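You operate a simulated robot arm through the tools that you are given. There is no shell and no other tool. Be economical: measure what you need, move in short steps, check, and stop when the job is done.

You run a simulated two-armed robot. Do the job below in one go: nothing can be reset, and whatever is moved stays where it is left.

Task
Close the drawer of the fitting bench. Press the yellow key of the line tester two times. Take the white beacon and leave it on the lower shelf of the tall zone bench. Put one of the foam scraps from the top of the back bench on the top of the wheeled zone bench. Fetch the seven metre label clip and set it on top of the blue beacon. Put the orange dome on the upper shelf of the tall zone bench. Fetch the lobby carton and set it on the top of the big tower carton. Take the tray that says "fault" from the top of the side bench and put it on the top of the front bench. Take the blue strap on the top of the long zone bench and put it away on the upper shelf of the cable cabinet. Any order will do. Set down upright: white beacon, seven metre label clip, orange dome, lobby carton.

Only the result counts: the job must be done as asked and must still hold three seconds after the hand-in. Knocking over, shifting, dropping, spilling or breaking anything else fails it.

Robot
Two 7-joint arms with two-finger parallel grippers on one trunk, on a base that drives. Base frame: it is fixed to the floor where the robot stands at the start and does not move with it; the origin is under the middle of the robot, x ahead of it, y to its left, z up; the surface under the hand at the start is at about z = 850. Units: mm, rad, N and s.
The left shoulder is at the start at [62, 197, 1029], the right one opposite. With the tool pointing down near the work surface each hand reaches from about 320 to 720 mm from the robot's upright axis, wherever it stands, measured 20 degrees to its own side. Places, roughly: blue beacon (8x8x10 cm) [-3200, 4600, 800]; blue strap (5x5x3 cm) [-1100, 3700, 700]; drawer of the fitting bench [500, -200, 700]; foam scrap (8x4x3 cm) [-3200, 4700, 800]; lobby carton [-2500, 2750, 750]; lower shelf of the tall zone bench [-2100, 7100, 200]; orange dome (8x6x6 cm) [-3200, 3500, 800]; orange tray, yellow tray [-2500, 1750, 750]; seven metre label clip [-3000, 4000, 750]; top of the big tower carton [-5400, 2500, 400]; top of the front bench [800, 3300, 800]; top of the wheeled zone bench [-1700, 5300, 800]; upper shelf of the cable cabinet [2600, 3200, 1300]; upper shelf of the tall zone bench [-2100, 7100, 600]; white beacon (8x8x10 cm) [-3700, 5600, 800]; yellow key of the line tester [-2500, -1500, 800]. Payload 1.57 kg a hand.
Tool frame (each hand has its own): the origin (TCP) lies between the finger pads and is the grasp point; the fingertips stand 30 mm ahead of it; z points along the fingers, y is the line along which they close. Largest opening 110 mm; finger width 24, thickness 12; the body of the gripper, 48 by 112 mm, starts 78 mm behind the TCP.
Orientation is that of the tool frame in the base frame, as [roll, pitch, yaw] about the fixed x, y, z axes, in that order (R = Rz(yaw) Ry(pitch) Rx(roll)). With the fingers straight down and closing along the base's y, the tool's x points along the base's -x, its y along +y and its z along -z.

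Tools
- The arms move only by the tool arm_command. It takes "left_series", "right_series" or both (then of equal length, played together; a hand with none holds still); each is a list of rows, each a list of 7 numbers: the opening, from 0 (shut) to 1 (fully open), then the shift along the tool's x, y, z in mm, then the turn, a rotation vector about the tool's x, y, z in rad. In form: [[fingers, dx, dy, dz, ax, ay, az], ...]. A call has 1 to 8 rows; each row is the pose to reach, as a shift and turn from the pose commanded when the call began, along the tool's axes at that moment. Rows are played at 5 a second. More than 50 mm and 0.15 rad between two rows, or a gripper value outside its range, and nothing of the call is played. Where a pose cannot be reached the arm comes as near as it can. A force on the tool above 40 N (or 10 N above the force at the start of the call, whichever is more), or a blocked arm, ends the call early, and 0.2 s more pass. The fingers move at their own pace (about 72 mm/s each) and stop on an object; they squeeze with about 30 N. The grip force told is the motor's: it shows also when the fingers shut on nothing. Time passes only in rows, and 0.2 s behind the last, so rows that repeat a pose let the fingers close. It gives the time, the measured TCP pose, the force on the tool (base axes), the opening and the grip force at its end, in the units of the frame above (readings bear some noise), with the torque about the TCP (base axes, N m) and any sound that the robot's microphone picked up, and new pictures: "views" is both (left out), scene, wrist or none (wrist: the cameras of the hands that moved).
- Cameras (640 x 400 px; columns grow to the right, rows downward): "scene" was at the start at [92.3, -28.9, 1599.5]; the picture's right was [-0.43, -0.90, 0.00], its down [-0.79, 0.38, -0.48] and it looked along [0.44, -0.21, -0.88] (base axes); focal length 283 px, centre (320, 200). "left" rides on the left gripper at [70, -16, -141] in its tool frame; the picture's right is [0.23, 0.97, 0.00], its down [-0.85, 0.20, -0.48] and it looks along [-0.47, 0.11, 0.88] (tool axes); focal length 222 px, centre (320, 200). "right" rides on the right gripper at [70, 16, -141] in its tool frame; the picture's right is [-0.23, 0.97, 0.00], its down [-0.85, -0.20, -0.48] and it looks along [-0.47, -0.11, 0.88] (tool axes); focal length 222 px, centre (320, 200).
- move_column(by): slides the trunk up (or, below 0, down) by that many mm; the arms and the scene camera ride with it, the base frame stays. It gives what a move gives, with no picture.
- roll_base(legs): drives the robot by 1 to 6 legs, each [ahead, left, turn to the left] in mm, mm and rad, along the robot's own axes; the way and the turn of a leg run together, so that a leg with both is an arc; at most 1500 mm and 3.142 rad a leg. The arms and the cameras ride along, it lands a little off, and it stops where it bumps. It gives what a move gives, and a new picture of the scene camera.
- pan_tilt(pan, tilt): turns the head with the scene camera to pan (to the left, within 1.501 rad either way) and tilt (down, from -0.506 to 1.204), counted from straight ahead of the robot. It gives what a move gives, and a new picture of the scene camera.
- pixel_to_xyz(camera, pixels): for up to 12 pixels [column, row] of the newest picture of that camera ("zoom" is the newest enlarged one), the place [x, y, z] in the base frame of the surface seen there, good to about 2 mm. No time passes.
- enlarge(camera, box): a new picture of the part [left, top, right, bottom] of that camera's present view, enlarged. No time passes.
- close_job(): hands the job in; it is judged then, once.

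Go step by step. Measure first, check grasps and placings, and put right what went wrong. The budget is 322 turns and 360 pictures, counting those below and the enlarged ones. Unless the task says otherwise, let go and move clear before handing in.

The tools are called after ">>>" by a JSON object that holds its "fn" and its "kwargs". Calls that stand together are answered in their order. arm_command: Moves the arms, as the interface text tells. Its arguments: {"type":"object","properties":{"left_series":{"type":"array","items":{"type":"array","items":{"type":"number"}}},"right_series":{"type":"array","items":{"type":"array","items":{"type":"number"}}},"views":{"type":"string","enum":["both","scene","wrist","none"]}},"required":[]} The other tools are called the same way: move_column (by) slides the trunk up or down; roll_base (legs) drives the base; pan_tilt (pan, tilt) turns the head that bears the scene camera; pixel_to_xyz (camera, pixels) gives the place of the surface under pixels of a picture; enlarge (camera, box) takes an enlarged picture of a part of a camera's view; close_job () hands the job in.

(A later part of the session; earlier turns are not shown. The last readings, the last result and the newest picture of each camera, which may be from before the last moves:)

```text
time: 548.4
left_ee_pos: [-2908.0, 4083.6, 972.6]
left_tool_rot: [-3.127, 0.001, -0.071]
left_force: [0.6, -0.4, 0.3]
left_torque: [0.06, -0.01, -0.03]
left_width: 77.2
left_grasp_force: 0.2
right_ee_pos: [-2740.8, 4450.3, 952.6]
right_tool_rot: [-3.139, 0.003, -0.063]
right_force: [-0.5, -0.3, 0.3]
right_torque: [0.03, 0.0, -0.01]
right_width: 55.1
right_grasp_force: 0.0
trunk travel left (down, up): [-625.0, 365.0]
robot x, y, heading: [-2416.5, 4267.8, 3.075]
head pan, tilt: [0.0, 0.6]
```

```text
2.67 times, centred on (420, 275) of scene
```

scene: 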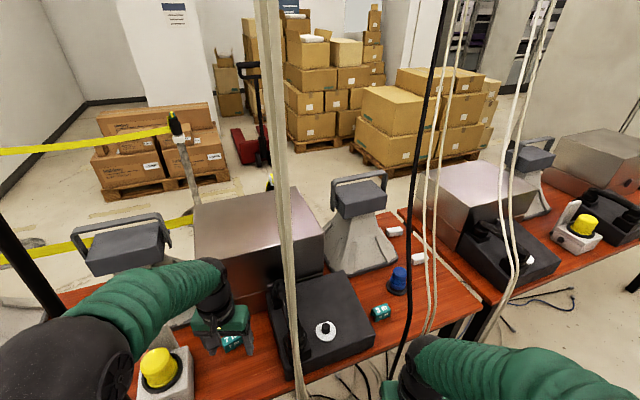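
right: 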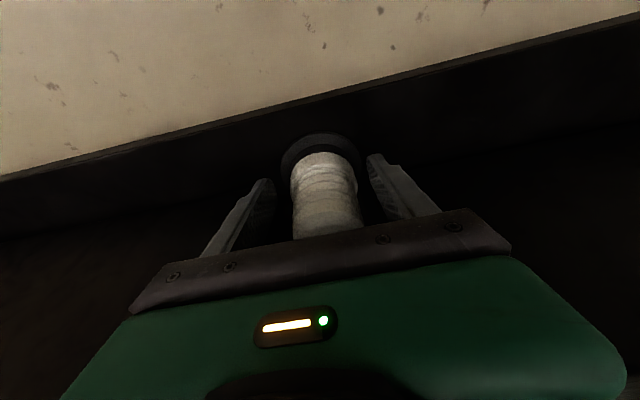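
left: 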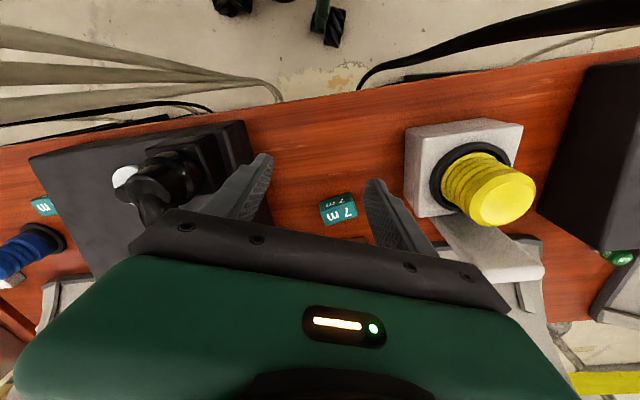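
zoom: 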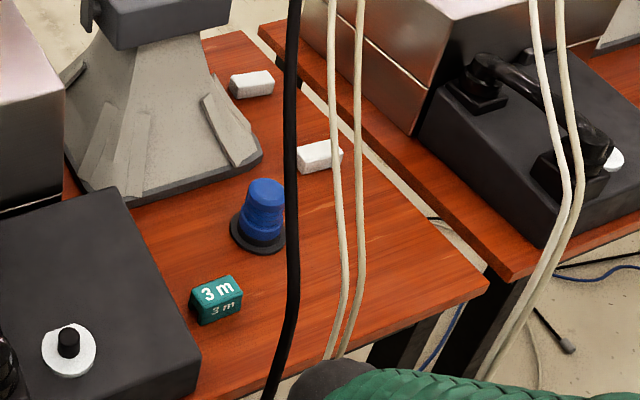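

Cables slope over the beacon, so I will use a tool tilted ~0.8 rad for both pick and place (the clip stays upright). First set yaw 0.53 over the clip; also lift the right hand.

>>> {"fn": "arm_command", "kwargs": {"left_series": [[0.8, -20, 8, 0, 0, 0, -0.12], [0.8, -45, 15, 0, 0, 0, -0.24], [0.8, -70, 22, 0, 0, 0, -0.36], [0.8, -90, 30, 0, 0, 0, -0.48], [0.8, -90, 30, 0, 0, 0, -0.604]], "right_series": [[0.5, 10, 15, -30, 0, 0, 0], [0.5, 20, -15, -60, 0, 0, 0], [0.5, 30, -40, -90, 0, 0, 0], [0.5, 40, -65, -110, 0, 0, 0], [0.5, 50, -85, -120, 0, 0, 0]], "views": "none"}}

```text
time: 549.6
left_ee_pos: [-2998.9, 4067.3, 977.4]
left_tool_rot: [-3.135, -0.002, 0.535]
left_force: [0.1, -0.7, -0.4]
left_torque: [0.0, -0.02, 0.01]
left_width: 88.0
left_grasp_force: 0.1
right_ee_pos: [-2683.7, 4541.0, 1070.7]
right_tool_rot: [3.135, 0.006, -0.065]
right_force: [0.6, 1.0, -0.4]
right_torque: [-0.04, -0.01, -0.01]
right_width: 55.0
right_grasp_force: 0.0
trunk travel left (down, up): [-625.0, 365.0]
robot x, y, heading: [-2413.4, 4270.5, 3.07]
head pan, tilt: [0.0, 0.6]
```

Now tilt the left tool forward 0.8 rad.

>>> {"fn": "arm_command", "kwargs": {"left_series": [[0.7, 0, 0, 0, 0, -0.14, 0], [0.7, 0, 0, 0, 0, -0.28, 0], [0.7, 0, 0, 0, 0, -0.42, 0], [0.7, 0, 0, 0, 0, -0.56, 0], [0.7, 0, 0, 0, 0, -0.7, 0], [0.7, 0, 0, 0, 0, -0.8, 0]], "views": "both"}}

```text
time: 551.0
left_ee_pos: [-2997.7, 3954.7, 1029.4]
left_tool_rot: [-2.861, 0.766, 0.979]
left_force: [0.1, -0.6, 0.5]
left_torque: [-0.02, 0.0, 0.03]
left_width: 77.2
left_grasp_force: 0.3
right_ee_pos: [-2684.9, 4536.5, 1071.8]
right_tool_rot: [3.14, 0.007, -0.064]
right_force: [0.0, -0.1, 0.4]
right_torque: [0.0, -0.04, 0.0]
right_width: 55.0
right_grasp_force: 0.0
trunk travel left (down, up): [-625.0, 365.0]
robot x, y, heading: [-2413.7, 4270.0, 3.075]
head pan, tilt: [0.0, 0.6]
stopped in row 6 (left hand): the arm was blocked; the commanded pose is now the measured one
```

scene: 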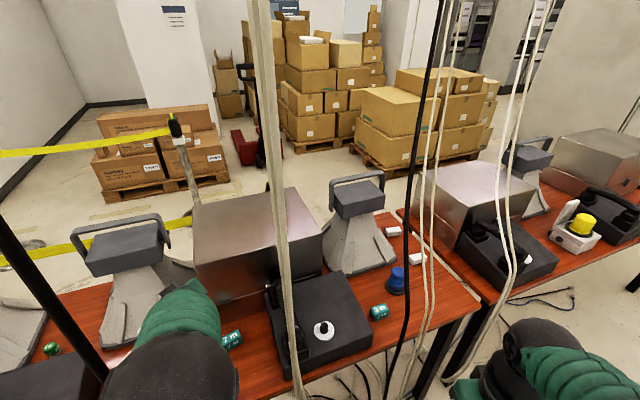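
left: 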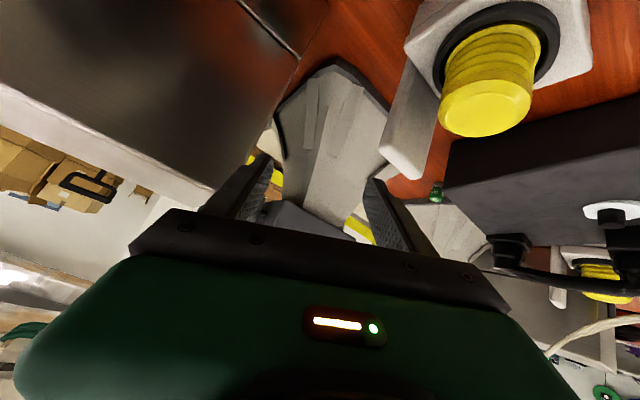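

The arm was blocked (a cable probably touches the elbow). I go back to the upright pose.

>>> {"fn": "arm_command", "kwargs": {"left_series": [[0.7, 17, -11, -1, -0.015, 0.134, 0.052], [0.7, 34, -23, -3, -0.031, 0.268, 0.104], [0.7, 51, -34, -4, -0.046, 0.402, 0.156], [0.7, 69, -46, -5, -0.062, 0.537, 0.209], [0.7, 86, -57, -7, -0.077, 0.671, 0.261], [0.7, 103, -69, -8, -0.093, 0.805, 0.313]], "views": "scene"}}

```text
time: 552.4
left_ee_pos: [-2999.6, 4080.2, 975.5]
left_tool_rot: [3.134, -0.007, 0.516]
left_force: [-0.2, -0.2, -0.6]
left_torque: [0.01, -0.07, -0.01]
left_width: 77.2
left_grasp_force: 0.0
right_ee_pos: [-2686.2, 4539.4, 1069.2]
right_tool_rot: [3.135, 0.004, -0.065]
right_force: [-0.5, -0.3, -0.5]
right_torque: [-0.03, -0.01, 0.0]
right_width: 54.8
right_grasp_force: 0.0
trunk travel left (down, up): [-625.0, 365.0]
robot x, y, heading: [-2414.0, 4267.6, 3.073]
head pan, tilt: [0.0, 0.6]
```

scene: 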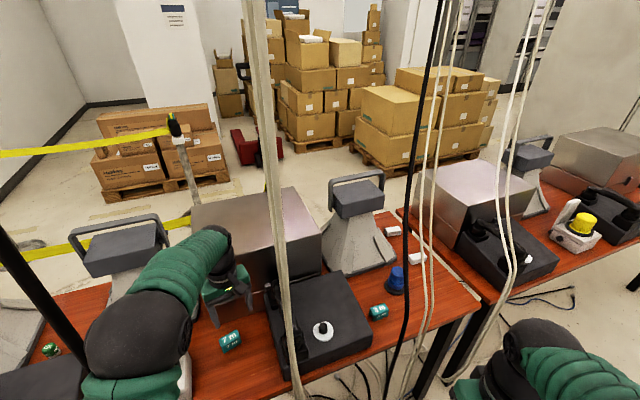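

>>> {"fn": "pixel_to_xyz", "kwargs": {"camera": "scene", "pixels": [[140, 330], [105, 330], [150, 300], [45, 300], [80, 355], [20, 260], [200, 250], [215, 235], [272, 300], [300, 350]]}}

>>> {"fn": "enlarge", "kwargs": {"camera": "left", "box": [0, 0, 640, 400]}}

```text
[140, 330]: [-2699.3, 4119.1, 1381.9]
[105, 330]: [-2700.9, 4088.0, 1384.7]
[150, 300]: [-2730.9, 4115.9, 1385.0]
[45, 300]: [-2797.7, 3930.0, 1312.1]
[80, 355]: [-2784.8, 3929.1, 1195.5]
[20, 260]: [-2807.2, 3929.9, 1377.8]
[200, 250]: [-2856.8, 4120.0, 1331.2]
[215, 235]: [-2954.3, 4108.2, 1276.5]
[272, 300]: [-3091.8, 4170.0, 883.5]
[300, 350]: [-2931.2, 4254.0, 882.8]
```

```text
1.00 times, centred on (320, 200) of left (not enlarged: the box is as wide or as high as the picture)
```

zoom: 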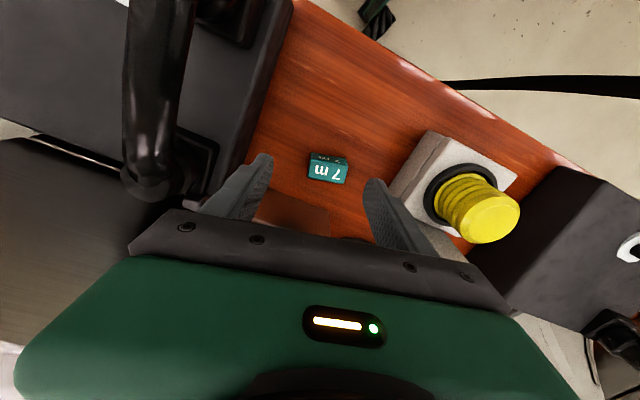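

The clip is untouched. I will pick it upright instead, carry it to the free spot near the beacon, and regrasp there. Check clearance to the yellow beacon's block.

>>> {"fn": "pixel_to_xyz", "kwargs": {"camera": "left", "pixels": [[430, 133], [392, 190], [400, 180], [328, 170], [312, 165], [345, 178], [265, 150], [215, 165], [290, 215]]}}

```text
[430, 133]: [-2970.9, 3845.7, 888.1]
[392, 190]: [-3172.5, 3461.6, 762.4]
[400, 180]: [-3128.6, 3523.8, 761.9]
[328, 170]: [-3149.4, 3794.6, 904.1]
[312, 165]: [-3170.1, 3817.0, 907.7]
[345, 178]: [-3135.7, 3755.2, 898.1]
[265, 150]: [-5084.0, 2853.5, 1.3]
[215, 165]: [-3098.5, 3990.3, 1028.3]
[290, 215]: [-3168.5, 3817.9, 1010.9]
```

>>> {"fn": "pixel_to_xyz", "kwargs": {"camera": "zoom", "pixels": [[430, 133], [392, 190], [400, 180], [328, 165], [312, 160], [345, 168], [265, 155], [213, 170], [260, 190], [315, 178], [342, 182]]}}

```text
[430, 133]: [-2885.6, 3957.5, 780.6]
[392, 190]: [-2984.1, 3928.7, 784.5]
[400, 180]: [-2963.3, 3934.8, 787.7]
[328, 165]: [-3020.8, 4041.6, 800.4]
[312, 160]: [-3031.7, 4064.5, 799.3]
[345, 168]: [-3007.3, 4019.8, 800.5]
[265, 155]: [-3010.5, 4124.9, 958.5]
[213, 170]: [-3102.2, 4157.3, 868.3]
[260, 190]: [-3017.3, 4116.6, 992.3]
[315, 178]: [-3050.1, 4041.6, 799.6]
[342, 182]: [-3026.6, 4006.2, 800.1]
```

Clip centre (-3029,4033). Go over it, lower to tips ≈768, close.

>>> {"fn": "arm_command", "kwargs": {"left_series": [[0.7, -24, 13, 20, 0, 0, 0], [0.7, -47, 26, 45, 0, 0, 0], [0.7, -47, 26, 90, 0, 0, 0], [0.7, -47, 26, 135, 0, 0, 0], [0.7, -47, 26, 170, 0, 0, 0], [0.7, -47, 26, 177, 0, 0, 0]], "views": "wrist"}}

```text
time: 553.8
left_ee_pos: [-3026.5, 4030.9, 798.0]
left_tool_rot: [3.134, -0.003, 0.517]
left_force: [-1.2, 0.0, -0.3]
left_torque: [0.02, 0.0, 0.02]
left_width: 77.2
left_grasp_force: 0.0
right_ee_pos: [-2686.0, 4540.3, 1070.2]
right_tool_rot: [3.135, 0.006, -0.067]
right_force: [-0.4, 0.7, 0.6]
right_torque: [-0.01, -0.02, 0.01]
right_width: 54.9
right_grasp_force: 0.0
trunk travel left (down, up): [-625.0, 365.0]
robot x, y, heading: [-2415.9, 4265.1, 3.071]
head pan, tilt: [0.0, 0.6]
```

left: 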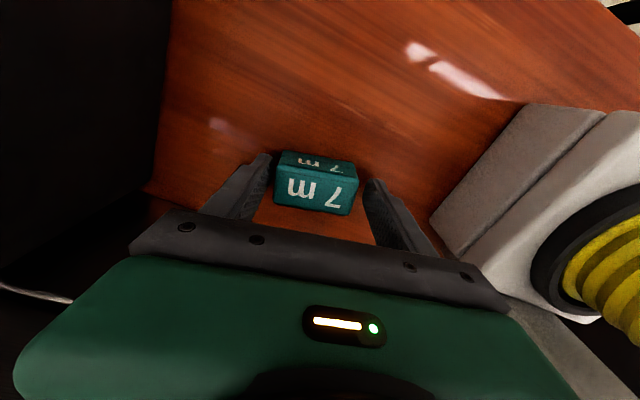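

Clip is between the fingers. Close and lift.

>>> {"fn": "arm_command", "kwargs": {"left_series": [[0.3, 0, 0, 0, 0, 0, 0], [0, 0, 0, 0, 0, 0, 0], [0, 0, 0, 0, 0, 0, 0], [0, 0, 0, -40, 0, 0, 0], [0, 0, 0, -85, 0, 0, 0], [0, 0, 0, -130, 0, 0, 0], [0, 0, 0, -170, 0, 0, 0]], "views": "wrist"}}

```text
time: 555.4
left_ee_pos: [-3029.1, 4031.4, 968.0]
left_tool_rot: [3.133, -0.005, 0.515]
left_force: [-0.2, -0.6, -0.1]
left_torque: [-0.01, 0.0, 0.0]
left_width: 59.0
left_grasp_force: 29.7
right_ee_pos: [-2685.0, 4539.4, 1070.7]
right_tool_rot: [3.136, 0.007, -0.066]
right_force: [0.7, 0.3, 0.6]
right_torque: [0.01, -0.02, -0.03]
right_width: 55.1
right_grasp_force: 0.1
trunk travel left (down, up): [-625.0, 365.0]
robot x, y, heading: [-2417.9, 4271.2, 3.07]
head pan, tilt: [0.0, 0.6]
```

left: 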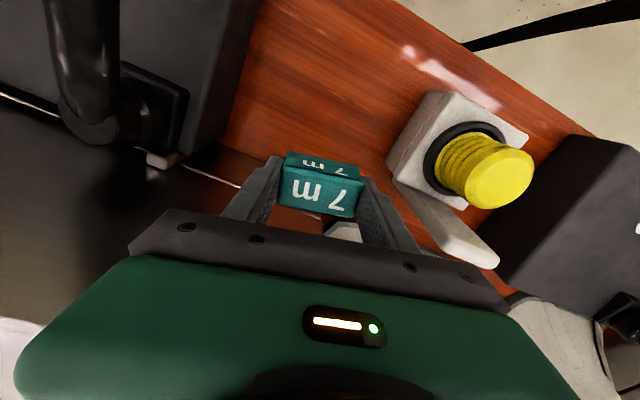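

Clip held. Draw back over the aisle.

>>> {"fn": "arm_command", "kwargs": {"left_series": [[0, 37, 12, -5, 0, 0, 0], [0, 75, 23, -10, 0, 0, 0], [0, 112, 35, -20, 0, 0, 0.1], [0, 150, 47, -25, 0, 0, 0.2], [0, 188, 58, -25, 0, 0, 0.3], [0, 225, 70, -25, 0, 0, 0.4]], "views": "none"}}

```text
time: 556.8
left_ee_pos: [-2799.1, 4084.5, 994.8]
left_tool_rot: [3.136, -0.006, 0.113]
left_force: [0.5, 0.7, 0.0]
left_torque: [0.03, 0.04, -0.04]
left_width: 59.2
left_grasp_force: 30.6
right_ee_pos: [-2684.7, 4539.5, 1071.0]
right_tool_rot: [3.135, 0.006, -0.066]
right_force: [0.3, 0.4, 0.4]
right_torque: [0.01, 0.03, 0.01]
right_width: 55.3
right_grasp_force: 0.1
trunk travel left (down, up): [-625.0, 365.0]
robot x, y, heading: [-2415.9, 4266.5, 3.067]
head pan, tilt: [0.0, 0.6]
```

Back off from the bench, go north in the aisle, and turn toward the blue beacon from the north-east.

>>> {"fn": "roll_base", "kwargs": {"legs": [[-250, 0, 0], [249, -885, 0], [0, 0, 0.716], [300, -170, 0]]}}

>>> {"fn": "pan_tilt", "kwargs": {"pan": 0.1, "tilt": 0.6}}

```text
time: 566.8
left_ee_pos: [-2847.9, 4702.6, 995.1]
left_tool_rot: [3.138, -0.005, 0.854]
left_force: [0.1, -0.8, 0.5]
left_torque: [0.0, -0.03, -0.01]
left_width: 59.0
left_grasp_force: 30.2
right_ee_pos: [-3069.4, 5116.7, 1070.8]
right_tool_rot: [3.139, 0.006, 0.674]
right_force: [0.1, -0.4, -0.6]
right_torque: [0.02, 0.02, -0.04]
right_width: 54.8
right_grasp_force: 0.0
trunk travel left (down, up): [-625.0, 365.0]
robot x, y, heading: [-2689.3, 5098.9, -2.478]
head pan, tilt: [0.0, 0.6]
```

scene: 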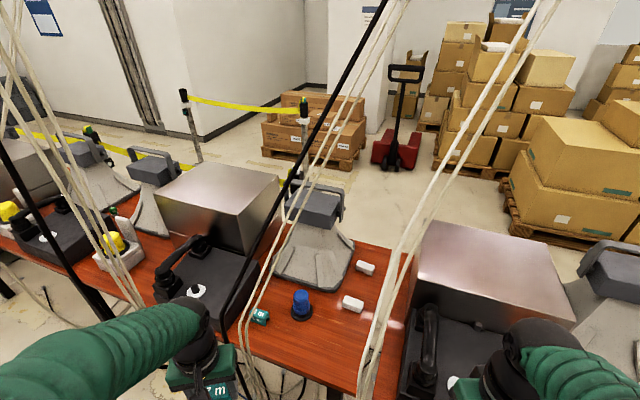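

```text
time: 567.5
left_ee_pos: [-2849.6, 4702.6, 992.9]
left_tool_rot: [3.138, -0.006, 0.855]
left_force: [1.1, 0.8, -0.8]
left_torque: [-0.03, -0.01, 0.0]
left_width: 59.2
left_grasp_force: 30.4
right_ee_pos: [-3070.8, 5113.8, 1069.9]
right_tool_rot: [3.139, 0.006, 0.674]
right_force: [-0.2, -0.3, 0.4]
right_torque: [0.0, 0.01, -0.01]
right_width: 55.2
right_grasp_force: 0.1
trunk travel left (down, up): [-625.0, 365.0]
robot x, y, heading: [-2689.8, 5100.5, -2.473]
head pan, tilt: [0.099, 0.6]
```

scene: 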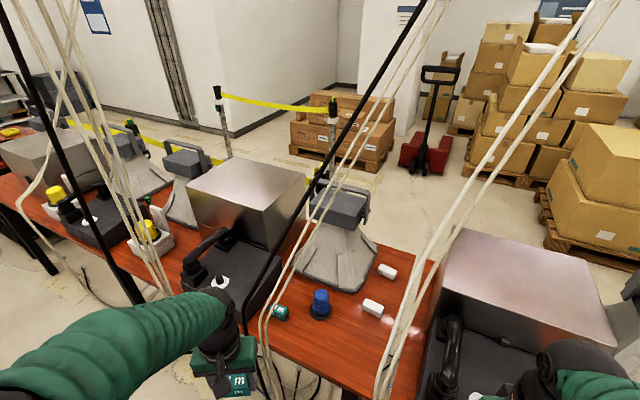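

>>> {"fn": "roll_base", "kwargs": {"legs": [[87, -64, 0]]}}

>>> {"fn": "pixel_to_xyz", "kwargs": {"camera": "scene", "pixels": [[320, 200], [300, 250], [250, 250]]}}

```text
time: 568.6
left_ee_pos: [-2944.7, 4687.1, 991.9]
left_tool_rot: [-3.134, -0.009, 0.859]
left_force: [0.3, -0.8, 0.1]
left_torque: [0.11, 0.1, 0.03]
left_width: 59.0
left_grasp_force: 30.6
right_ee_pos: [-3168.3, 5097.5, 1072.6]
right_tool_rot: [-3.133, 0.007, 0.679]
right_force: [0.6, -0.8, -0.1]
right_torque: [0.12, 0.07, -0.01]
right_width: 55.1
right_grasp_force: 0.0
trunk travel left (down, up): [-625.0, 365.0]
robot x, y, heading: [-2791.6, 5091.7, -2.469]
head pan, tilt: [0.099, 0.6]
```

scene: 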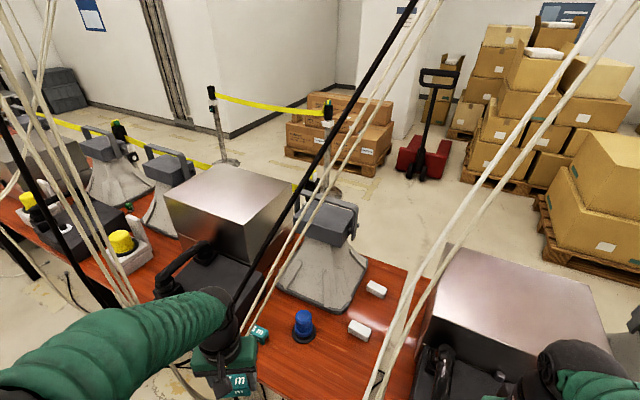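

```text
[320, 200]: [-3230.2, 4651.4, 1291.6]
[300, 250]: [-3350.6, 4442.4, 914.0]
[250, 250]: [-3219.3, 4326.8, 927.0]
```

Now set the clip down at the free spot (-3175,4757): move there first.

>>> {"fn": "arm_command", "kwargs": {"left_series": [[0, -16, -37, 0, 0, 0, 0.05], [0, -32, -73, 5, 0, 0, 0.1], [0, -48, -110, 20, 0, 0, 0.169], [0, -65, -147, 40, 0, 0, 0.169], [0, -81, -184, 65, 0, 0, 0.169], [0, -97, -220, 90, 0, 0, 0.169], [0, -97, -220, 135, 0, 0, 0.169]], "views": "both"}}

```text
time: 570.2
left_ee_pos: [-3181.6, 4761.0, 857.1]
left_tool_rot: [3.138, -0.008, 0.69]
left_force: [0.5, -0.1, 0.0]
left_torque: [-0.03, 0.02, 0.02]
left_width: 59.3
left_grasp_force: 30.0
right_ee_pos: [-3175.3, 5106.5, 1070.2]
right_tool_rot: [3.137, 0.004, 0.678]
right_force: [-0.7, 0.0, 0.3]
right_torque: [-0.02, 0.04, 0.0]
right_width: 54.6
right_grasp_force: 0.1
trunk travel left (down, up): [-625.0, 365.0]
robot x, y, heading: [-2793.5, 5089.3, -2.47]
head pan, tilt: [0.099, 0.6]
```

scene: 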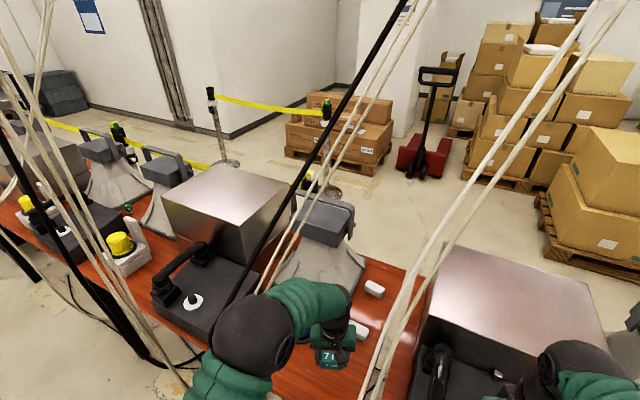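
left: 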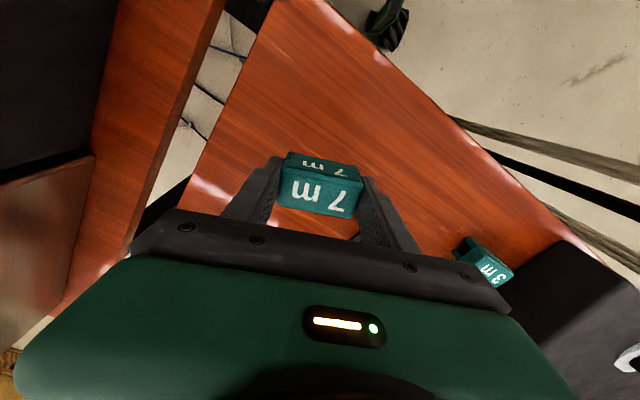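

Lower 58 mm and let go.

>>> {"fn": "arm_command", "kwargs": {"left_series": [[0, 0, 0, 35, 0, 0, 0], [0, 0, 0, 52, 0, 0, 0], [0, 0, 0, 58, 0, 0, 0], [0.75, 0, 0, 58, 0, 0, 0], [0.75, 0, 0, 58, 0, 0, 0], [0.75, 0, 0, 30, 0, 0, 0], [0.75, 0, 0, -15, 0, 0, 0], [0.75, 0, 0, -60, 0, 0, 0]], "views": "wrist"}}

```text
time: 572.0
left_ee_pos: [-3184.6, 4765.1, 921.5]
left_tool_rot: [3.133, -0.008, 0.69]
left_force: [0.2, -0.1, -0.4]
left_torque: [-0.04, 0.0, 0.04]
left_width: 82.4
left_grasp_force: 0.0
right_ee_pos: [-3178.2, 5110.8, 1068.9]
right_tool_rot: [3.135, 0.005, 0.679]
right_force: [-0.2, -1.0, 0.6]
right_torque: [0.01, 0.03, 0.02]
right_width: 55.2
right_grasp_force: 0.0
trunk travel left (down, up): [-625.0, 365.0]
robot x, y, heading: [-2796.3, 5092.9, -2.47]
head pan, tilt: [0.099, 0.6]
```

left: 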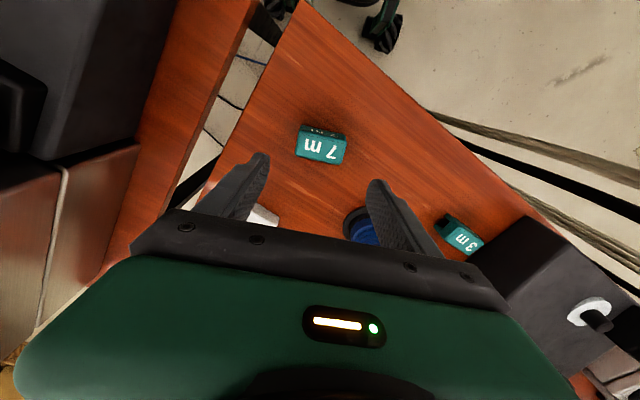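

The clip stands at the free spot. Now tilt the tool 0.8 rad here.

>>> {"fn": "arm_command", "kwargs": {"left_series": [[0.75, 0, 0, 0, 0, -0.14, 0], [0.75, 0, 0, 0, 0, -0.28, 0], [0.75, 0, 0, 0, 0, -0.42, 0], [0.75, 0, 0, 0, 0, -0.56, 0], [0.75, 0, 0, 0, 0, -0.68, 0], [0.75, 0, 0, 0, 0, -0.8, 0]], "views": "both"}}

```text
time: 573.0
left_ee_pos: [-3135.1, 4639.5, 938.5]
left_tool_rot: [-3.096, 0.524, 0.998]
left_force: [-0.9, 0.1, -0.6]
left_torque: [0.01, 0.0, -0.01]
left_width: 82.4
left_grasp_force: 0.1
right_ee_pos: [-3175.6, 5107.1, 1069.7]
right_tool_rot: [3.14, 0.006, 0.678]
right_force: [-0.5, -0.5, -0.4]
right_torque: [0.01, 0.01, 0.01]
right_width: 55.0
right_grasp_force: 0.0
trunk travel left (down, up): [-625.0, 365.0]
robot x, y, heading: [-2796.9, 5094.4, -2.472]
head pan, tilt: [0.099, 0.6]
stopped in row 4 (left hand): the arm was blocked; the commanded pose is now the measured one
```

scene: 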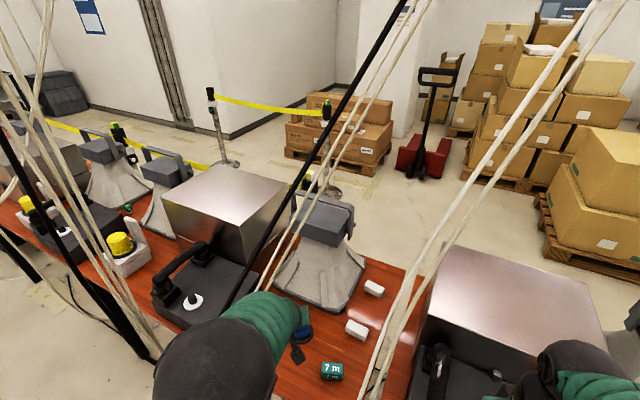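
left: 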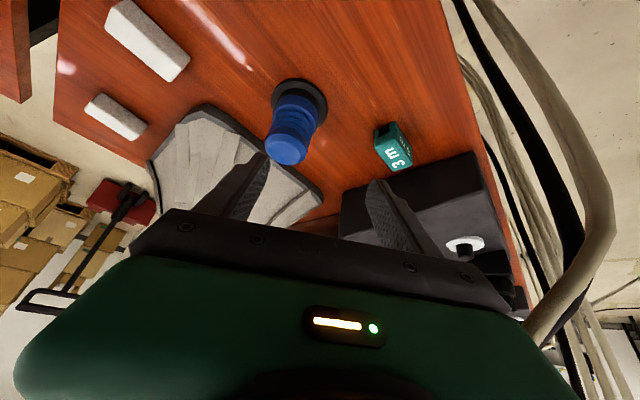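

Again blocked: the hand is too near the shoulder for such a tilt. I return to upright.

>>> {"fn": "arm_command", "kwargs": {"left_series": [[0.75, 15, -22, -4, 0.007, 0.105, 0.058], [0.75, 31, -44, -8, 0.015, 0.21, 0.116], [0.75, 46, -66, -12, 0.022, 0.316, 0.173], [0.75, 61, -88, -16, 0.03, 0.421, 0.231], [0.75, 77, -110, -20, 0.037, 0.526, 0.289]], "views": "both"}}

```text
time: 574.2
left_ee_pos: [-3189.3, 4773.5, 918.0]
left_tool_rot: [3.137, -0.003, 0.672]
left_force: [0.5, 0.2, 0.5]
left_torque: [-0.02, 0.0, -0.02]
left_width: 82.6
left_grasp_force: 0.2
right_ee_pos: [-3179.4, 5111.2, 1069.9]
right_tool_rot: [3.135, 0.005, 0.679]
right_force: [-1.0, -0.6, -0.8]
right_torque: [0.03, -0.02, 0.02]
right_width: 54.9
right_grasp_force: 0.0
trunk travel left (down, up): [-625.0, 365.0]
robot x, y, heading: [-2795.8, 5094.3, -2.471]
head pan, tilt: [0.099, 0.6]
```

scene: 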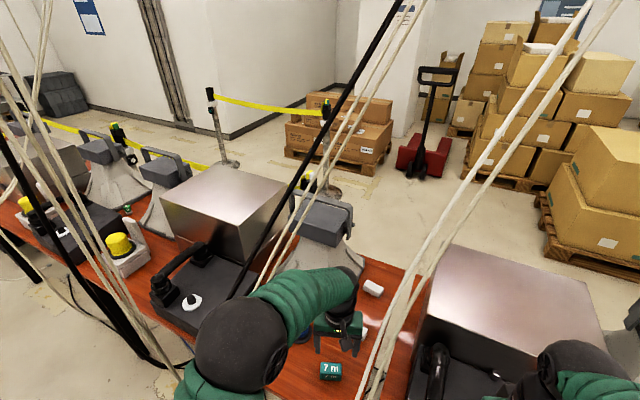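
left: 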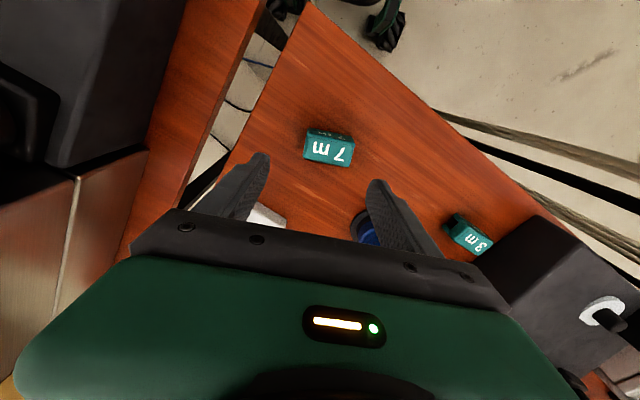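

>>> {"fn": "pixel_to_xyz", "kwargs": {"camera": "scene", "pixels": [[240, 330], [205, 345], [260, 310], [300, 285], [340, 275], [355, 285], [232, 292], [262, 255], [275, 270], [290, 230]]}}

```text
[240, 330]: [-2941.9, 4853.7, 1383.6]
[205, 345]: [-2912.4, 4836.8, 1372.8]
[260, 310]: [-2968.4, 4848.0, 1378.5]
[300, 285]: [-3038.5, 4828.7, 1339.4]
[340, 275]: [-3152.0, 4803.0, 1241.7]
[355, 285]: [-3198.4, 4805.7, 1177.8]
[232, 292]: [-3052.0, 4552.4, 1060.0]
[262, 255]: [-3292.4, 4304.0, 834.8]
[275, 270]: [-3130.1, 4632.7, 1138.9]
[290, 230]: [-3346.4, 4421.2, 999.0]
```

I will do the last part with the right arm from the north. First the left hand shifts the clip to (-3140,4690); measure the clip now.

>>> {"fn": "pixel_to_xyz", "kwargs": {"camera": "left", "pixels": [[310, 138], [352, 143], [308, 158], [350, 166], [329, 150], [360, 225], [370, 235]]}}

```text
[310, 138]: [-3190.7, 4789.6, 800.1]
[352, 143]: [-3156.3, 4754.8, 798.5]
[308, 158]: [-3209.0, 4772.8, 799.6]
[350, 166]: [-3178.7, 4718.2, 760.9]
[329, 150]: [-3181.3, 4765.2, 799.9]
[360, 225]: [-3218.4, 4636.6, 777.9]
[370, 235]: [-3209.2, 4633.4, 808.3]
```

>>> {"fn": "arm_command", "kwargs": {"left_series": [[0.75, -1, 11, 45, 0, 0, 0], [0.75, -1, 11, 90, 0, 0, 0], [0.75, -1, 11, 119, 0, 0, 0], [0.3, -1, 11, 119, 0, 0, 0], [0, -1, 11, 119, 0, 0, 0], [0, -1, 11, 119, 0, 0, 0], [0, -1, 11, 90, 0, 0, 0], [0, -1, 11, 55, 0, 0, 0]], "views": "wrist"}}

```text
time: 576.0
left_ee_pos: [-3178.8, 4768.4, 865.0]
left_tool_rot: [3.138, 0.001, 0.676]
left_force: [0.0, 0.0, -0.3]
left_torque: [0.01, 0.02, 0.0]
left_width: 59.1
left_grasp_force: 29.6
right_ee_pos: [-3177.5, 5109.7, 1069.6]
right_tool_rot: [3.134, 0.007, 0.678]
right_force: [0.1, 0.6, 0.2]
right_torque: [-0.02, 0.0, 0.02]
right_width: 54.9
right_grasp_force: 0.0
trunk travel left (down, up): [-625.0, 365.0]
robot x, y, heading: [-2795.2, 5090.9, -2.467]
head pan, tilt: [0.099, 0.6]
```

left: 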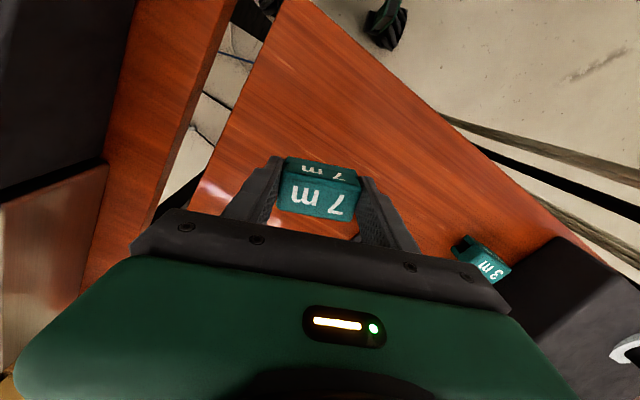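

>>> {"fn": "arm_command", "kwargs": {"left_series": [[0, -4, 20, 0, 0, 0, -0.11], [0, -9, 42, 0, 0, 0, -0.23], [0, -14, 64, 0, 0, 0, -0.35], [0, -18, 85, 0, 0, 0, -0.464], [0, -18, 85, 40, 0, 0, -0.464], [0, -18, 85, 60, 0, 0, -0.464], [0, -18, 85, 66, 0, 0, -0.464]], "views": "both"}}

```text
time: 577.6
left_ee_pos: [-3142.1, 4688.3, 801.2]
left_tool_rot: [3.137, -0.001, 1.137]
left_force: [0.1, 0.6, 0.0]
left_torque: [0.0, -0.02, 0.03]
left_width: 59.1
left_grasp_force: 30.2
right_ee_pos: [-3178.5, 5110.2, 1069.9]
right_tool_rot: [3.139, 0.007, 0.678]
right_force: [0.4, 0.1, 0.0]
right_torque: [0.02, 0.02, 0.01]
right_width: 55.0
right_grasp_force: 0.0
trunk travel left (down, up): [-625.0, 365.0]
robot x, y, heading: [-2794.5, 5092.9, -2.465]
head pan, tilt: [0.099, 0.6]
```

scene: 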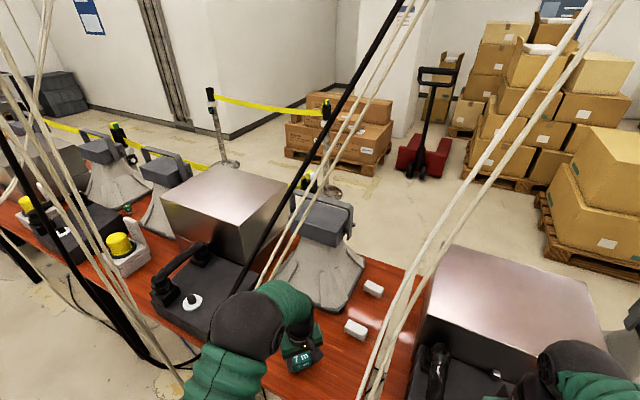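
left: 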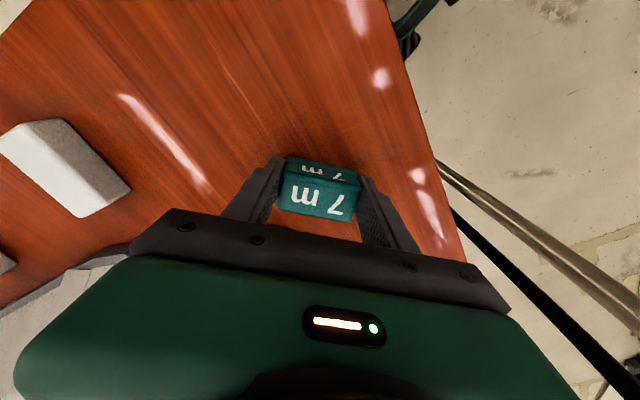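

Set it down here, open and rise.

>>> {"fn": "arm_command", "kwargs": {"left_series": [[0, 0, 0, 2, 0, 0, 0], [0.75, 0, 0, 2, 0, 0, 0], [0.75, 0, 0, 2, 0, 0, 0], [0.75, 0, 0, -40, 0, 0, 0], [0.75, 0, 0, -85, 0, 0, 0], [0.75, 0, 0, -130, 0, 0, 0], [0.75, 0, 0, -170, 0, 0, 0]], "views": "wrist"}}

```text
time: 579.2
left_ee_pos: [-3142.5, 4688.6, 970.8]
left_tool_rot: [3.137, 0.003, 1.137]
left_force: [-0.2, -0.4, -0.1]
left_torque: [0.02, 0.01, 0.04]
left_width: 82.6
left_grasp_force: 0.2
right_ee_pos: [-3176.3, 5108.9, 1070.4]
right_tool_rot: [3.137, 0.006, 0.679]
right_force: [-0.1, 0.4, -1.0]
right_torque: [-0.02, 0.0, -0.01]
right_width: 54.7
right_grasp_force: 0.0
trunk travel left (down, up): [-625.0, 365.0]
robot x, y, heading: [-2796.2, 5093.6, -2.468]
head pan, tilt: [0.099, 0.6]
```

left: 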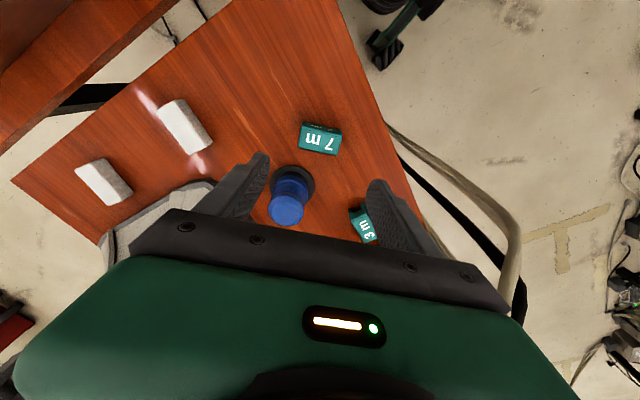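

>>> {"fn": "pixel_to_xyz", "kwargs": {"camera": "left", "pixels": [[286, 207], [270, 205], [302, 210], [286, 196], [286, 222], [300, 175], [302, 132], [340, 136], [302, 148], [338, 153], [320, 142]]}}

```text
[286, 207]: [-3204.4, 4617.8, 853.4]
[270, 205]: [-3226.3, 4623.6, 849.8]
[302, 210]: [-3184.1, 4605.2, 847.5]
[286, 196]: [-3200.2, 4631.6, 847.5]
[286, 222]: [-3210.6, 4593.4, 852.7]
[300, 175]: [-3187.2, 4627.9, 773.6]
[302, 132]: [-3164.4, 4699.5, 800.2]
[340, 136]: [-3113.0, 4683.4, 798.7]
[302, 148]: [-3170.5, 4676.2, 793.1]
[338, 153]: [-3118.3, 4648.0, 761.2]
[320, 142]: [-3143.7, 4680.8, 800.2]
```

Retract the left hand along the corridor.

>>> {"fn": "arm_command", "kwargs": {"left_series": [[0.5, 28, 31, 0, 0, 0, 0.1], [0.5, 56, 62, -5, 0, 0, 0.2], [0.5, 84, 93, -10, 0, 0, 0.3], [0.5, 112, 124, -15, 0, 0, 0.4], [0.5, 140, 155, -20, 0, 0, 0.45]], "views": "none"}}

```text
time: 580.4
left_ee_pos: [-2941.8, 4751.6, 992.4]
left_tool_rot: [3.138, -0.001, 0.686]
left_force: [1.0, 0.6, -0.6]
left_torque: [0.0, 0.04, -0.02]
left_width: 55.0
left_grasp_force: 0.0
right_ee_pos: [-3174.3, 5109.4, 1070.6]
right_tool_rot: [3.136, 0.007, 0.679]
right_force: [0.6, 0.0, 0.1]
right_torque: [0.03, 0.04, -0.01]
right_width: 55.2
right_grasp_force: 0.0
trunk travel left (down, up): [-625.0, 365.0]
robot x, y, heading: [-2794.0, 5096.3, -2.47]
head pan, tilt: [0.099, 0.6]
```

Now place the base for the right arm: back a little and turn to heading -2.0.

>>> {"fn": "roll_base", "kwargs": {"legs": [[-118, -40, 0], [0, 0, 0.47]]}}

>>> {"fn": "pan_tilt", "kwargs": {"pan": -0.1, "tilt": 0.65}}

```text
time: 583.0
left_ee_pos: [-2706.1, 4824.9, 992.0]
left_tool_rot: [3.138, -0.003, 1.162]
left_force: [-0.9, 0.4, 0.4]
left_torque: [0.01, -0.02, 0.01]
left_width: 54.8
left_grasp_force: 0.1
right_ee_pos: [-3077.8, 5037.0, 1069.7]
right_tool_rot: [3.134, 0.005, 1.151]
right_force: [0.0, 0.0, -0.6]
right_torque: [-0.03, 0.03, 0.02]
right_width: 54.9
right_grasp_force: 0.1
trunk travel left (down, up): [-625.0, 365.0]
robot x, y, heading: [-2728.3, 5195.1, -1.997]
head pan, tilt: [0.099, 0.6]
```

scene: 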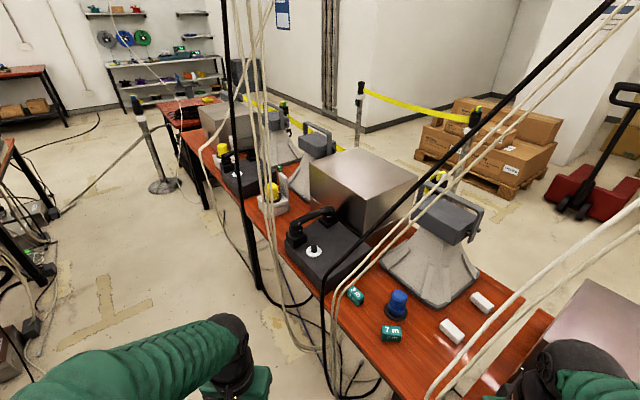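

```text
time: 583.8
left_ee_pos: [-2704.9, 4825.6, 991.6]
left_tool_rot: [3.137, -0.002, 1.163]
left_force: [-0.3, -0.2, -0.9]
left_torque: [0.01, 0.05, 0.02]
left_width: 55.0
left_grasp_force: 0.0
right_ee_pos: [-3076.2, 5036.2, 1068.6]
right_tool_rot: [3.136, 0.006, 1.151]
right_force: [-1.0, -1.2, -0.3]
right_torque: [0.02, -0.01, 0.01]
right_width: 55.0
right_grasp_force: 0.0
trunk travel left (down, up): [-625.0, 365.0]
robot x, y, heading: [-2729.2, 5195.6, -1.992]
head pan, tilt: [-0.099, 0.649]
```

scene: 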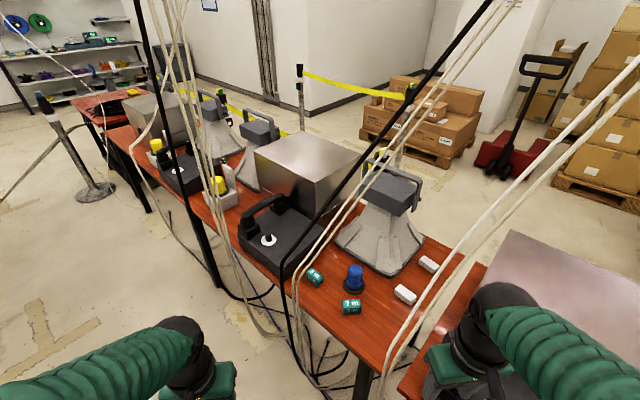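

The corridor to clip and beacon is clear from here. Bring the right hand round the east side of the cable at y 4907.

>>> {"fn": "arm_command", "kwargs": {"right_series": [[0.7, -5, 42, 0, 0, 0, 0], [0.7, -18, 84, 0, 0, 0, 0], [0.7, -36, 110, 5, 0, 0, 0], [0.7, -55, 124, 10, 0, 0, 0], [0.7, -95, 110, 15, 0, 0, 0], [0.7, -135, 92, 20, 0, 0, 0]], "views": "both"}}

```text
time: 585.2
left_ee_pos: [-2706.7, 4822.5, 990.6]
left_tool_rot: [3.137, -0.004, 1.162]
left_force: [-0.2, -0.2, 0.4]
left_torque: [-0.02, -0.02, 0.01]
left_width: 55.1
left_grasp_force: 0.2
right_ee_pos: [-3051.4, 4872.0, 1046.8]
right_tool_rot: [3.135, 0.004, 1.153]
right_force: [-0.7, -0.6, 0.4]
right_torque: [0.02, 0.02, 0.02]
right_width: 76.9
right_grasp_force: 0.0
trunk travel left (down, up): [-625.0, 365.0]
robot x, y, heading: [-2726.6, 5198.4, -1.998]
head pan, tilt: [-0.099, 0.649]
```

scene: 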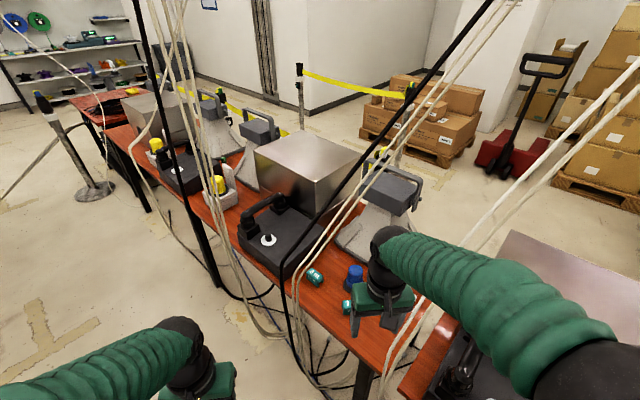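
right: 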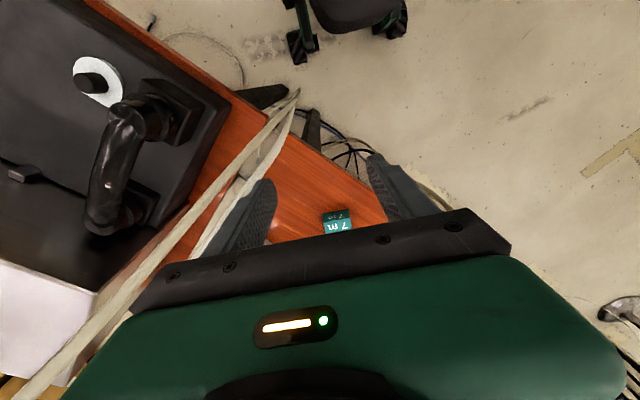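

>>> {"fn": "arm_command", "kwargs": {"right_series": [[0.7, -40, 3, 5, 0, 0, 0], [0.7, -82, 3, 10, 0, 0, 0], [0.7, -124, 0, 20, 0, 0, 0], [0.7, -165, -4, 40, 0, 0, 0], [0.7, -205, -8, 65, 0, 0, 0]], "views": "none"}}

```text
time: 586.4
left_ee_pos: [-2705.9, 4821.7, 990.1]
left_tool_rot: [3.138, -0.003, 1.162]
left_force: [-0.1, -1.0, 0.0]
left_torque: [0.0, -0.01, 0.02]
left_width: 55.0
left_grasp_force: 0.2
right_ee_pos: [-3142.5, 4690.4, 984.9]
right_tool_rot: [3.136, 0.002, 1.152]
right_force: [0.2, -0.4, 0.3]
right_torque: [0.01, 0.04, -0.02]
right_width: 77.1
right_grasp_force: 0.0
trunk travel left (down, up): [-625.0, 365.0]
robot x, y, heading: [-2731.2, 5192.4, -1.999]
head pan, tilt: [-0.099, 0.649]
```

Above the clip. Tilt 0.5 rad in steps.

>>> {"fn": "arm_command", "kwargs": {"right_series": [[0.7, 0, 0, 0, 0, -0.12, 0], [0.7, 0, 0, 0, 0, -0.25, 0], [0.7, 0, 0, 0, 0, -0.37, 0], [0.7, 0, 0, 0, 0, -0.5, 0]], "views": "scene"}}

```text
time: 587.4
left_ee_pos: [-2703.8, 4823.9, 991.9]
left_tool_rot: [3.138, -0.001, 1.163]
left_force: [-0.2, -0.3, -0.3]
left_torque: [-0.01, 0.05, 0.0]
left_width: 55.0
left_grasp_force: 0.0
right_ee_pos: [-3137.9, 4689.9, 988.7]
right_tool_rot: [3.136, 0.509, 1.15]
right_force: [0.0, 0.3, -0.1]
right_torque: [-0.01, 0.01, 0.02]
right_width: 77.1
right_grasp_force: 0.1
trunk travel left (down, up): [-625.0, 365.0]
robot x, y, heading: [-2731.9, 5196.2, -1.992]
head pan, tilt: [-0.099, 0.649]
```

scene: 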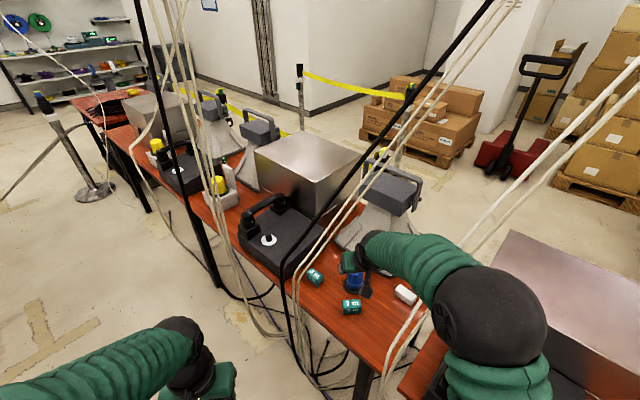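

Tilt works. Descend straight onto the clip.

>>> {"fn": "arm_command", "kwargs": {"right_series": [[0.7, 20, 0, 36, 0, 0, 0], [0.7, 40, 0, 72, 0, 0, 0], [0.7, 60, 0, 107, 0, 0, 0], [0.7, 78, 0, 140, 0, 0, 0], [0.7, 90, 0, 161, 0, 0, 0], [0.7, 94, 0, 168, 0, 0, 0]], "views": "both"}}

```text
time: 588.8
left_ee_pos: [-2705.9, 4825.0, 991.6]
left_tool_rot: [3.137, -0.002, 1.163]
left_force: [0.5, 0.3, -0.4]
left_torque: [0.01, -0.01, 0.0]
left_width: 55.1
left_grasp_force: 0.0
right_ee_pos: [-3137.1, 4690.5, 794.8]
right_tool_rot: [3.137, 0.505, 1.149]
right_force: [0.2, 0.0, 0.6]
right_torque: [0.02, -0.03, -0.01]
right_width: 77.1
right_grasp_force: 0.0
trunk travel left (down, up): [-625.0, 365.0]
robot x, y, heading: [-2727.6, 5199.3, -1.996]
head pan, tilt: [-0.099, 0.649]
```

scene: 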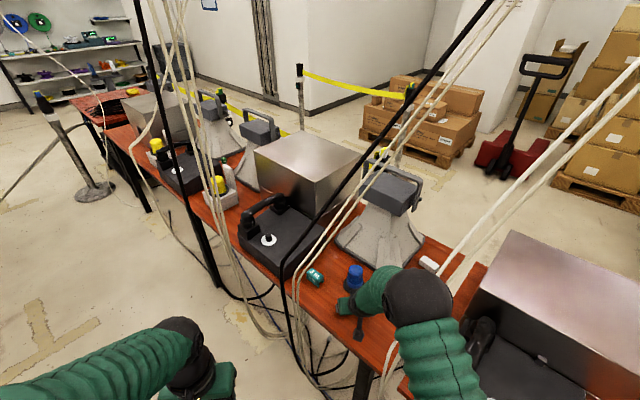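
right: 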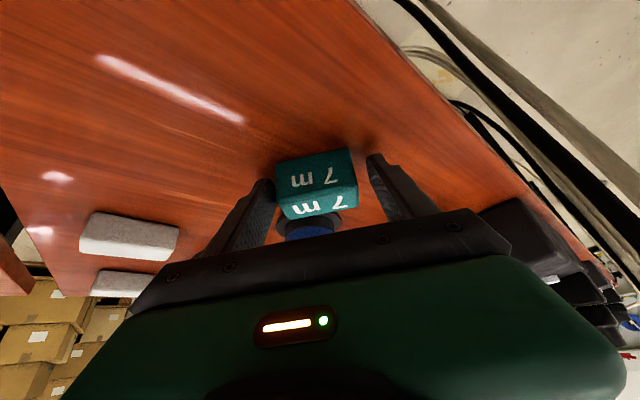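

The clip lies between the pads. Close and lift 130 mm straight up.

>>> {"fn": "arm_command", "kwargs": {"right_series": [[0.3, 0, 0, 0, 0, 0, 0], [0, 0, 0, 0, 0, 0, 0], [0, 0, 0, 0, 0, 0, 0], [0, -12, 0, -22, 0, 0, 0], [0, -34, 0, -60, 0, 0, 0], [0, -55, 0, -98, 0, 0, 0], [0, -70, 0, -124, 0, 0, 0]], "views": "both"}}

```text
time: 590.4
left_ee_pos: [-2705.5, 4823.8, 992.2]
left_tool_rot: [3.139, 0.0, 1.163]
left_force: [0.1, -0.6, -0.1]
left_torque: [-0.01, 0.03, -0.03]
left_width: 55.1
left_grasp_force: 0.1
right_ee_pos: [-3136.1, 4690.4, 937.7]
right_tool_rot: [3.138, 0.505, 1.151]
right_force: [-0.7, -0.1, 0.1]
right_torque: [0.04, 0.02, 0.01]
right_width: 59.3
right_grasp_force: 30.4
trunk travel left (down, up): [-625.0, 365.0]
robot x, y, heading: [-2731.0, 5194.4, -1.994]
head pan, tilt: [-0.099, 0.649]
```

scene: 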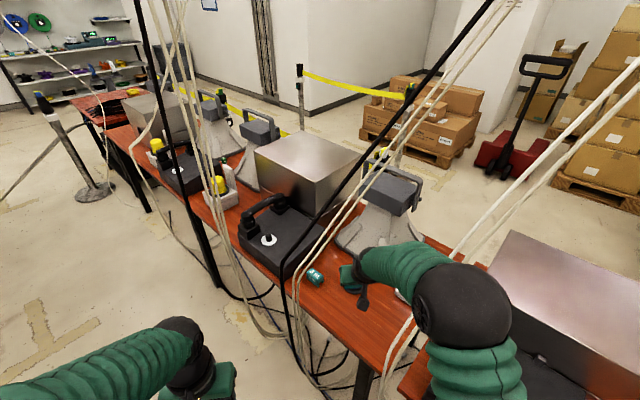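
right: 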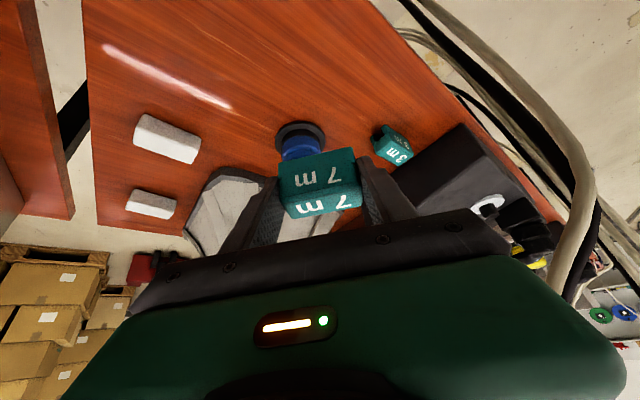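

The clip is held upright. I will bring it over the beacon by moving the base (-64,-75); check elbow clearance from the cable first.

>>> {"fn": "pixel_to_xyz", "kwargs": {"camera": "scene", "pixels": [[460, 290], [430, 300], [490, 310], [400, 255], [375, 250], [420, 265], [440, 272], [475, 225], [395, 350]]}}

```text
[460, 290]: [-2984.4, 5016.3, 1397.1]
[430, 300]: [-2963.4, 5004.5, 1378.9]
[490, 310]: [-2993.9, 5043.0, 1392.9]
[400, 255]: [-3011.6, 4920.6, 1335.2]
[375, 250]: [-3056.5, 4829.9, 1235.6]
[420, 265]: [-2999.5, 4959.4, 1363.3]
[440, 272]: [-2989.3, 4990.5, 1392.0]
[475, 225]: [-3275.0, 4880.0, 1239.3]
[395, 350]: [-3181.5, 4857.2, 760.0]
```

Clear by over 150 mm. Drive the shift.

>>> {"fn": "roll_base", "kwargs": {"legs": [[94, -27, 0]]}}

>>> {"fn": "enlarge", "kwargs": {"camera": "right", "box": [0, 0, 640, 400]}}

```text
time: 591.5
left_ee_pos: [-2760.1, 4747.0, 990.0]
left_tool_rot: [-3.137, -0.001, 1.162]
left_force: [-0.2, 0.1, -0.5]
left_torque: [0.05, 0.05, -0.01]
left_width: 54.8
left_grasp_force: 0.1
right_ee_pos: [-3192.0, 4613.3, 938.6]
right_tool_rot: [-3.139, 0.507, 1.154]
right_force: [-0.2, -0.4, -0.5]
right_torque: [0.03, 0.01, -0.03]
right_width: 59.3
right_grasp_force: 29.9
trunk travel left (down, up): [-625.0, 365.0]
robot x, y, heading: [-2791.8, 5123.2, -1.994]
head pan, tilt: [-0.099, 0.649]
```

scene: 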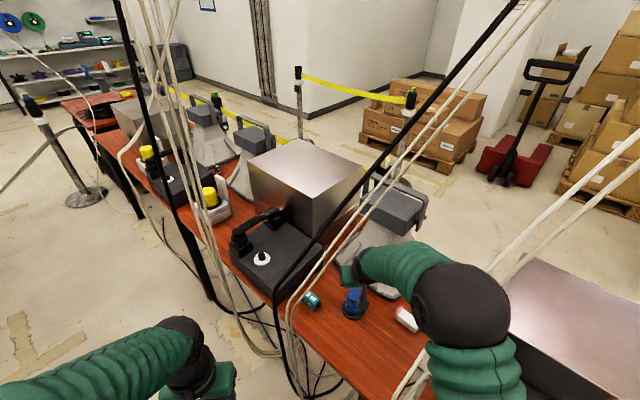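

```text
1.00 times, centred on (320, 200) of right (not enlarged: the box is as wide or as high as the picture)
```

zoom: 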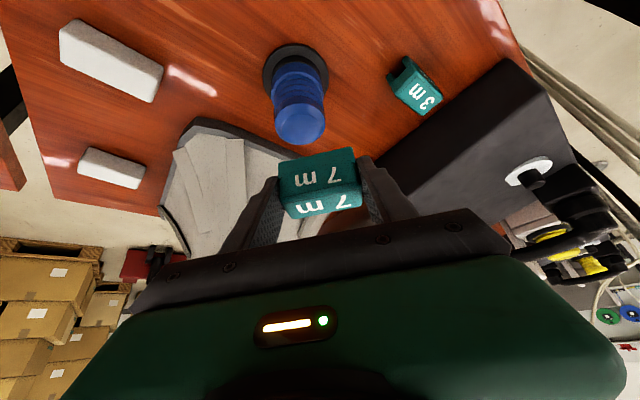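

>>> {"fn": "pixel_to_xyz", "kwargs": {"camera": "zoom", "pixels": [[300, 125], [280, 120], [322, 120], [300, 110], [300, 140], [290, 195], [355, 185], [297, 213], [355, 205], [282, 165], [352, 152]]}}

```text
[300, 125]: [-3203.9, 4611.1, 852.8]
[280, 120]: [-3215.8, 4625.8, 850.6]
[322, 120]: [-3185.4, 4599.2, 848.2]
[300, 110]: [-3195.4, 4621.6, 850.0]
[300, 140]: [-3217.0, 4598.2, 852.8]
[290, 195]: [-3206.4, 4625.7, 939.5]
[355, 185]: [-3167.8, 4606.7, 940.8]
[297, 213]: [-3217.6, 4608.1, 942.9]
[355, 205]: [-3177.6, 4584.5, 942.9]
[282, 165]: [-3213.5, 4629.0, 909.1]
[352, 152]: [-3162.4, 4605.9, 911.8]
```

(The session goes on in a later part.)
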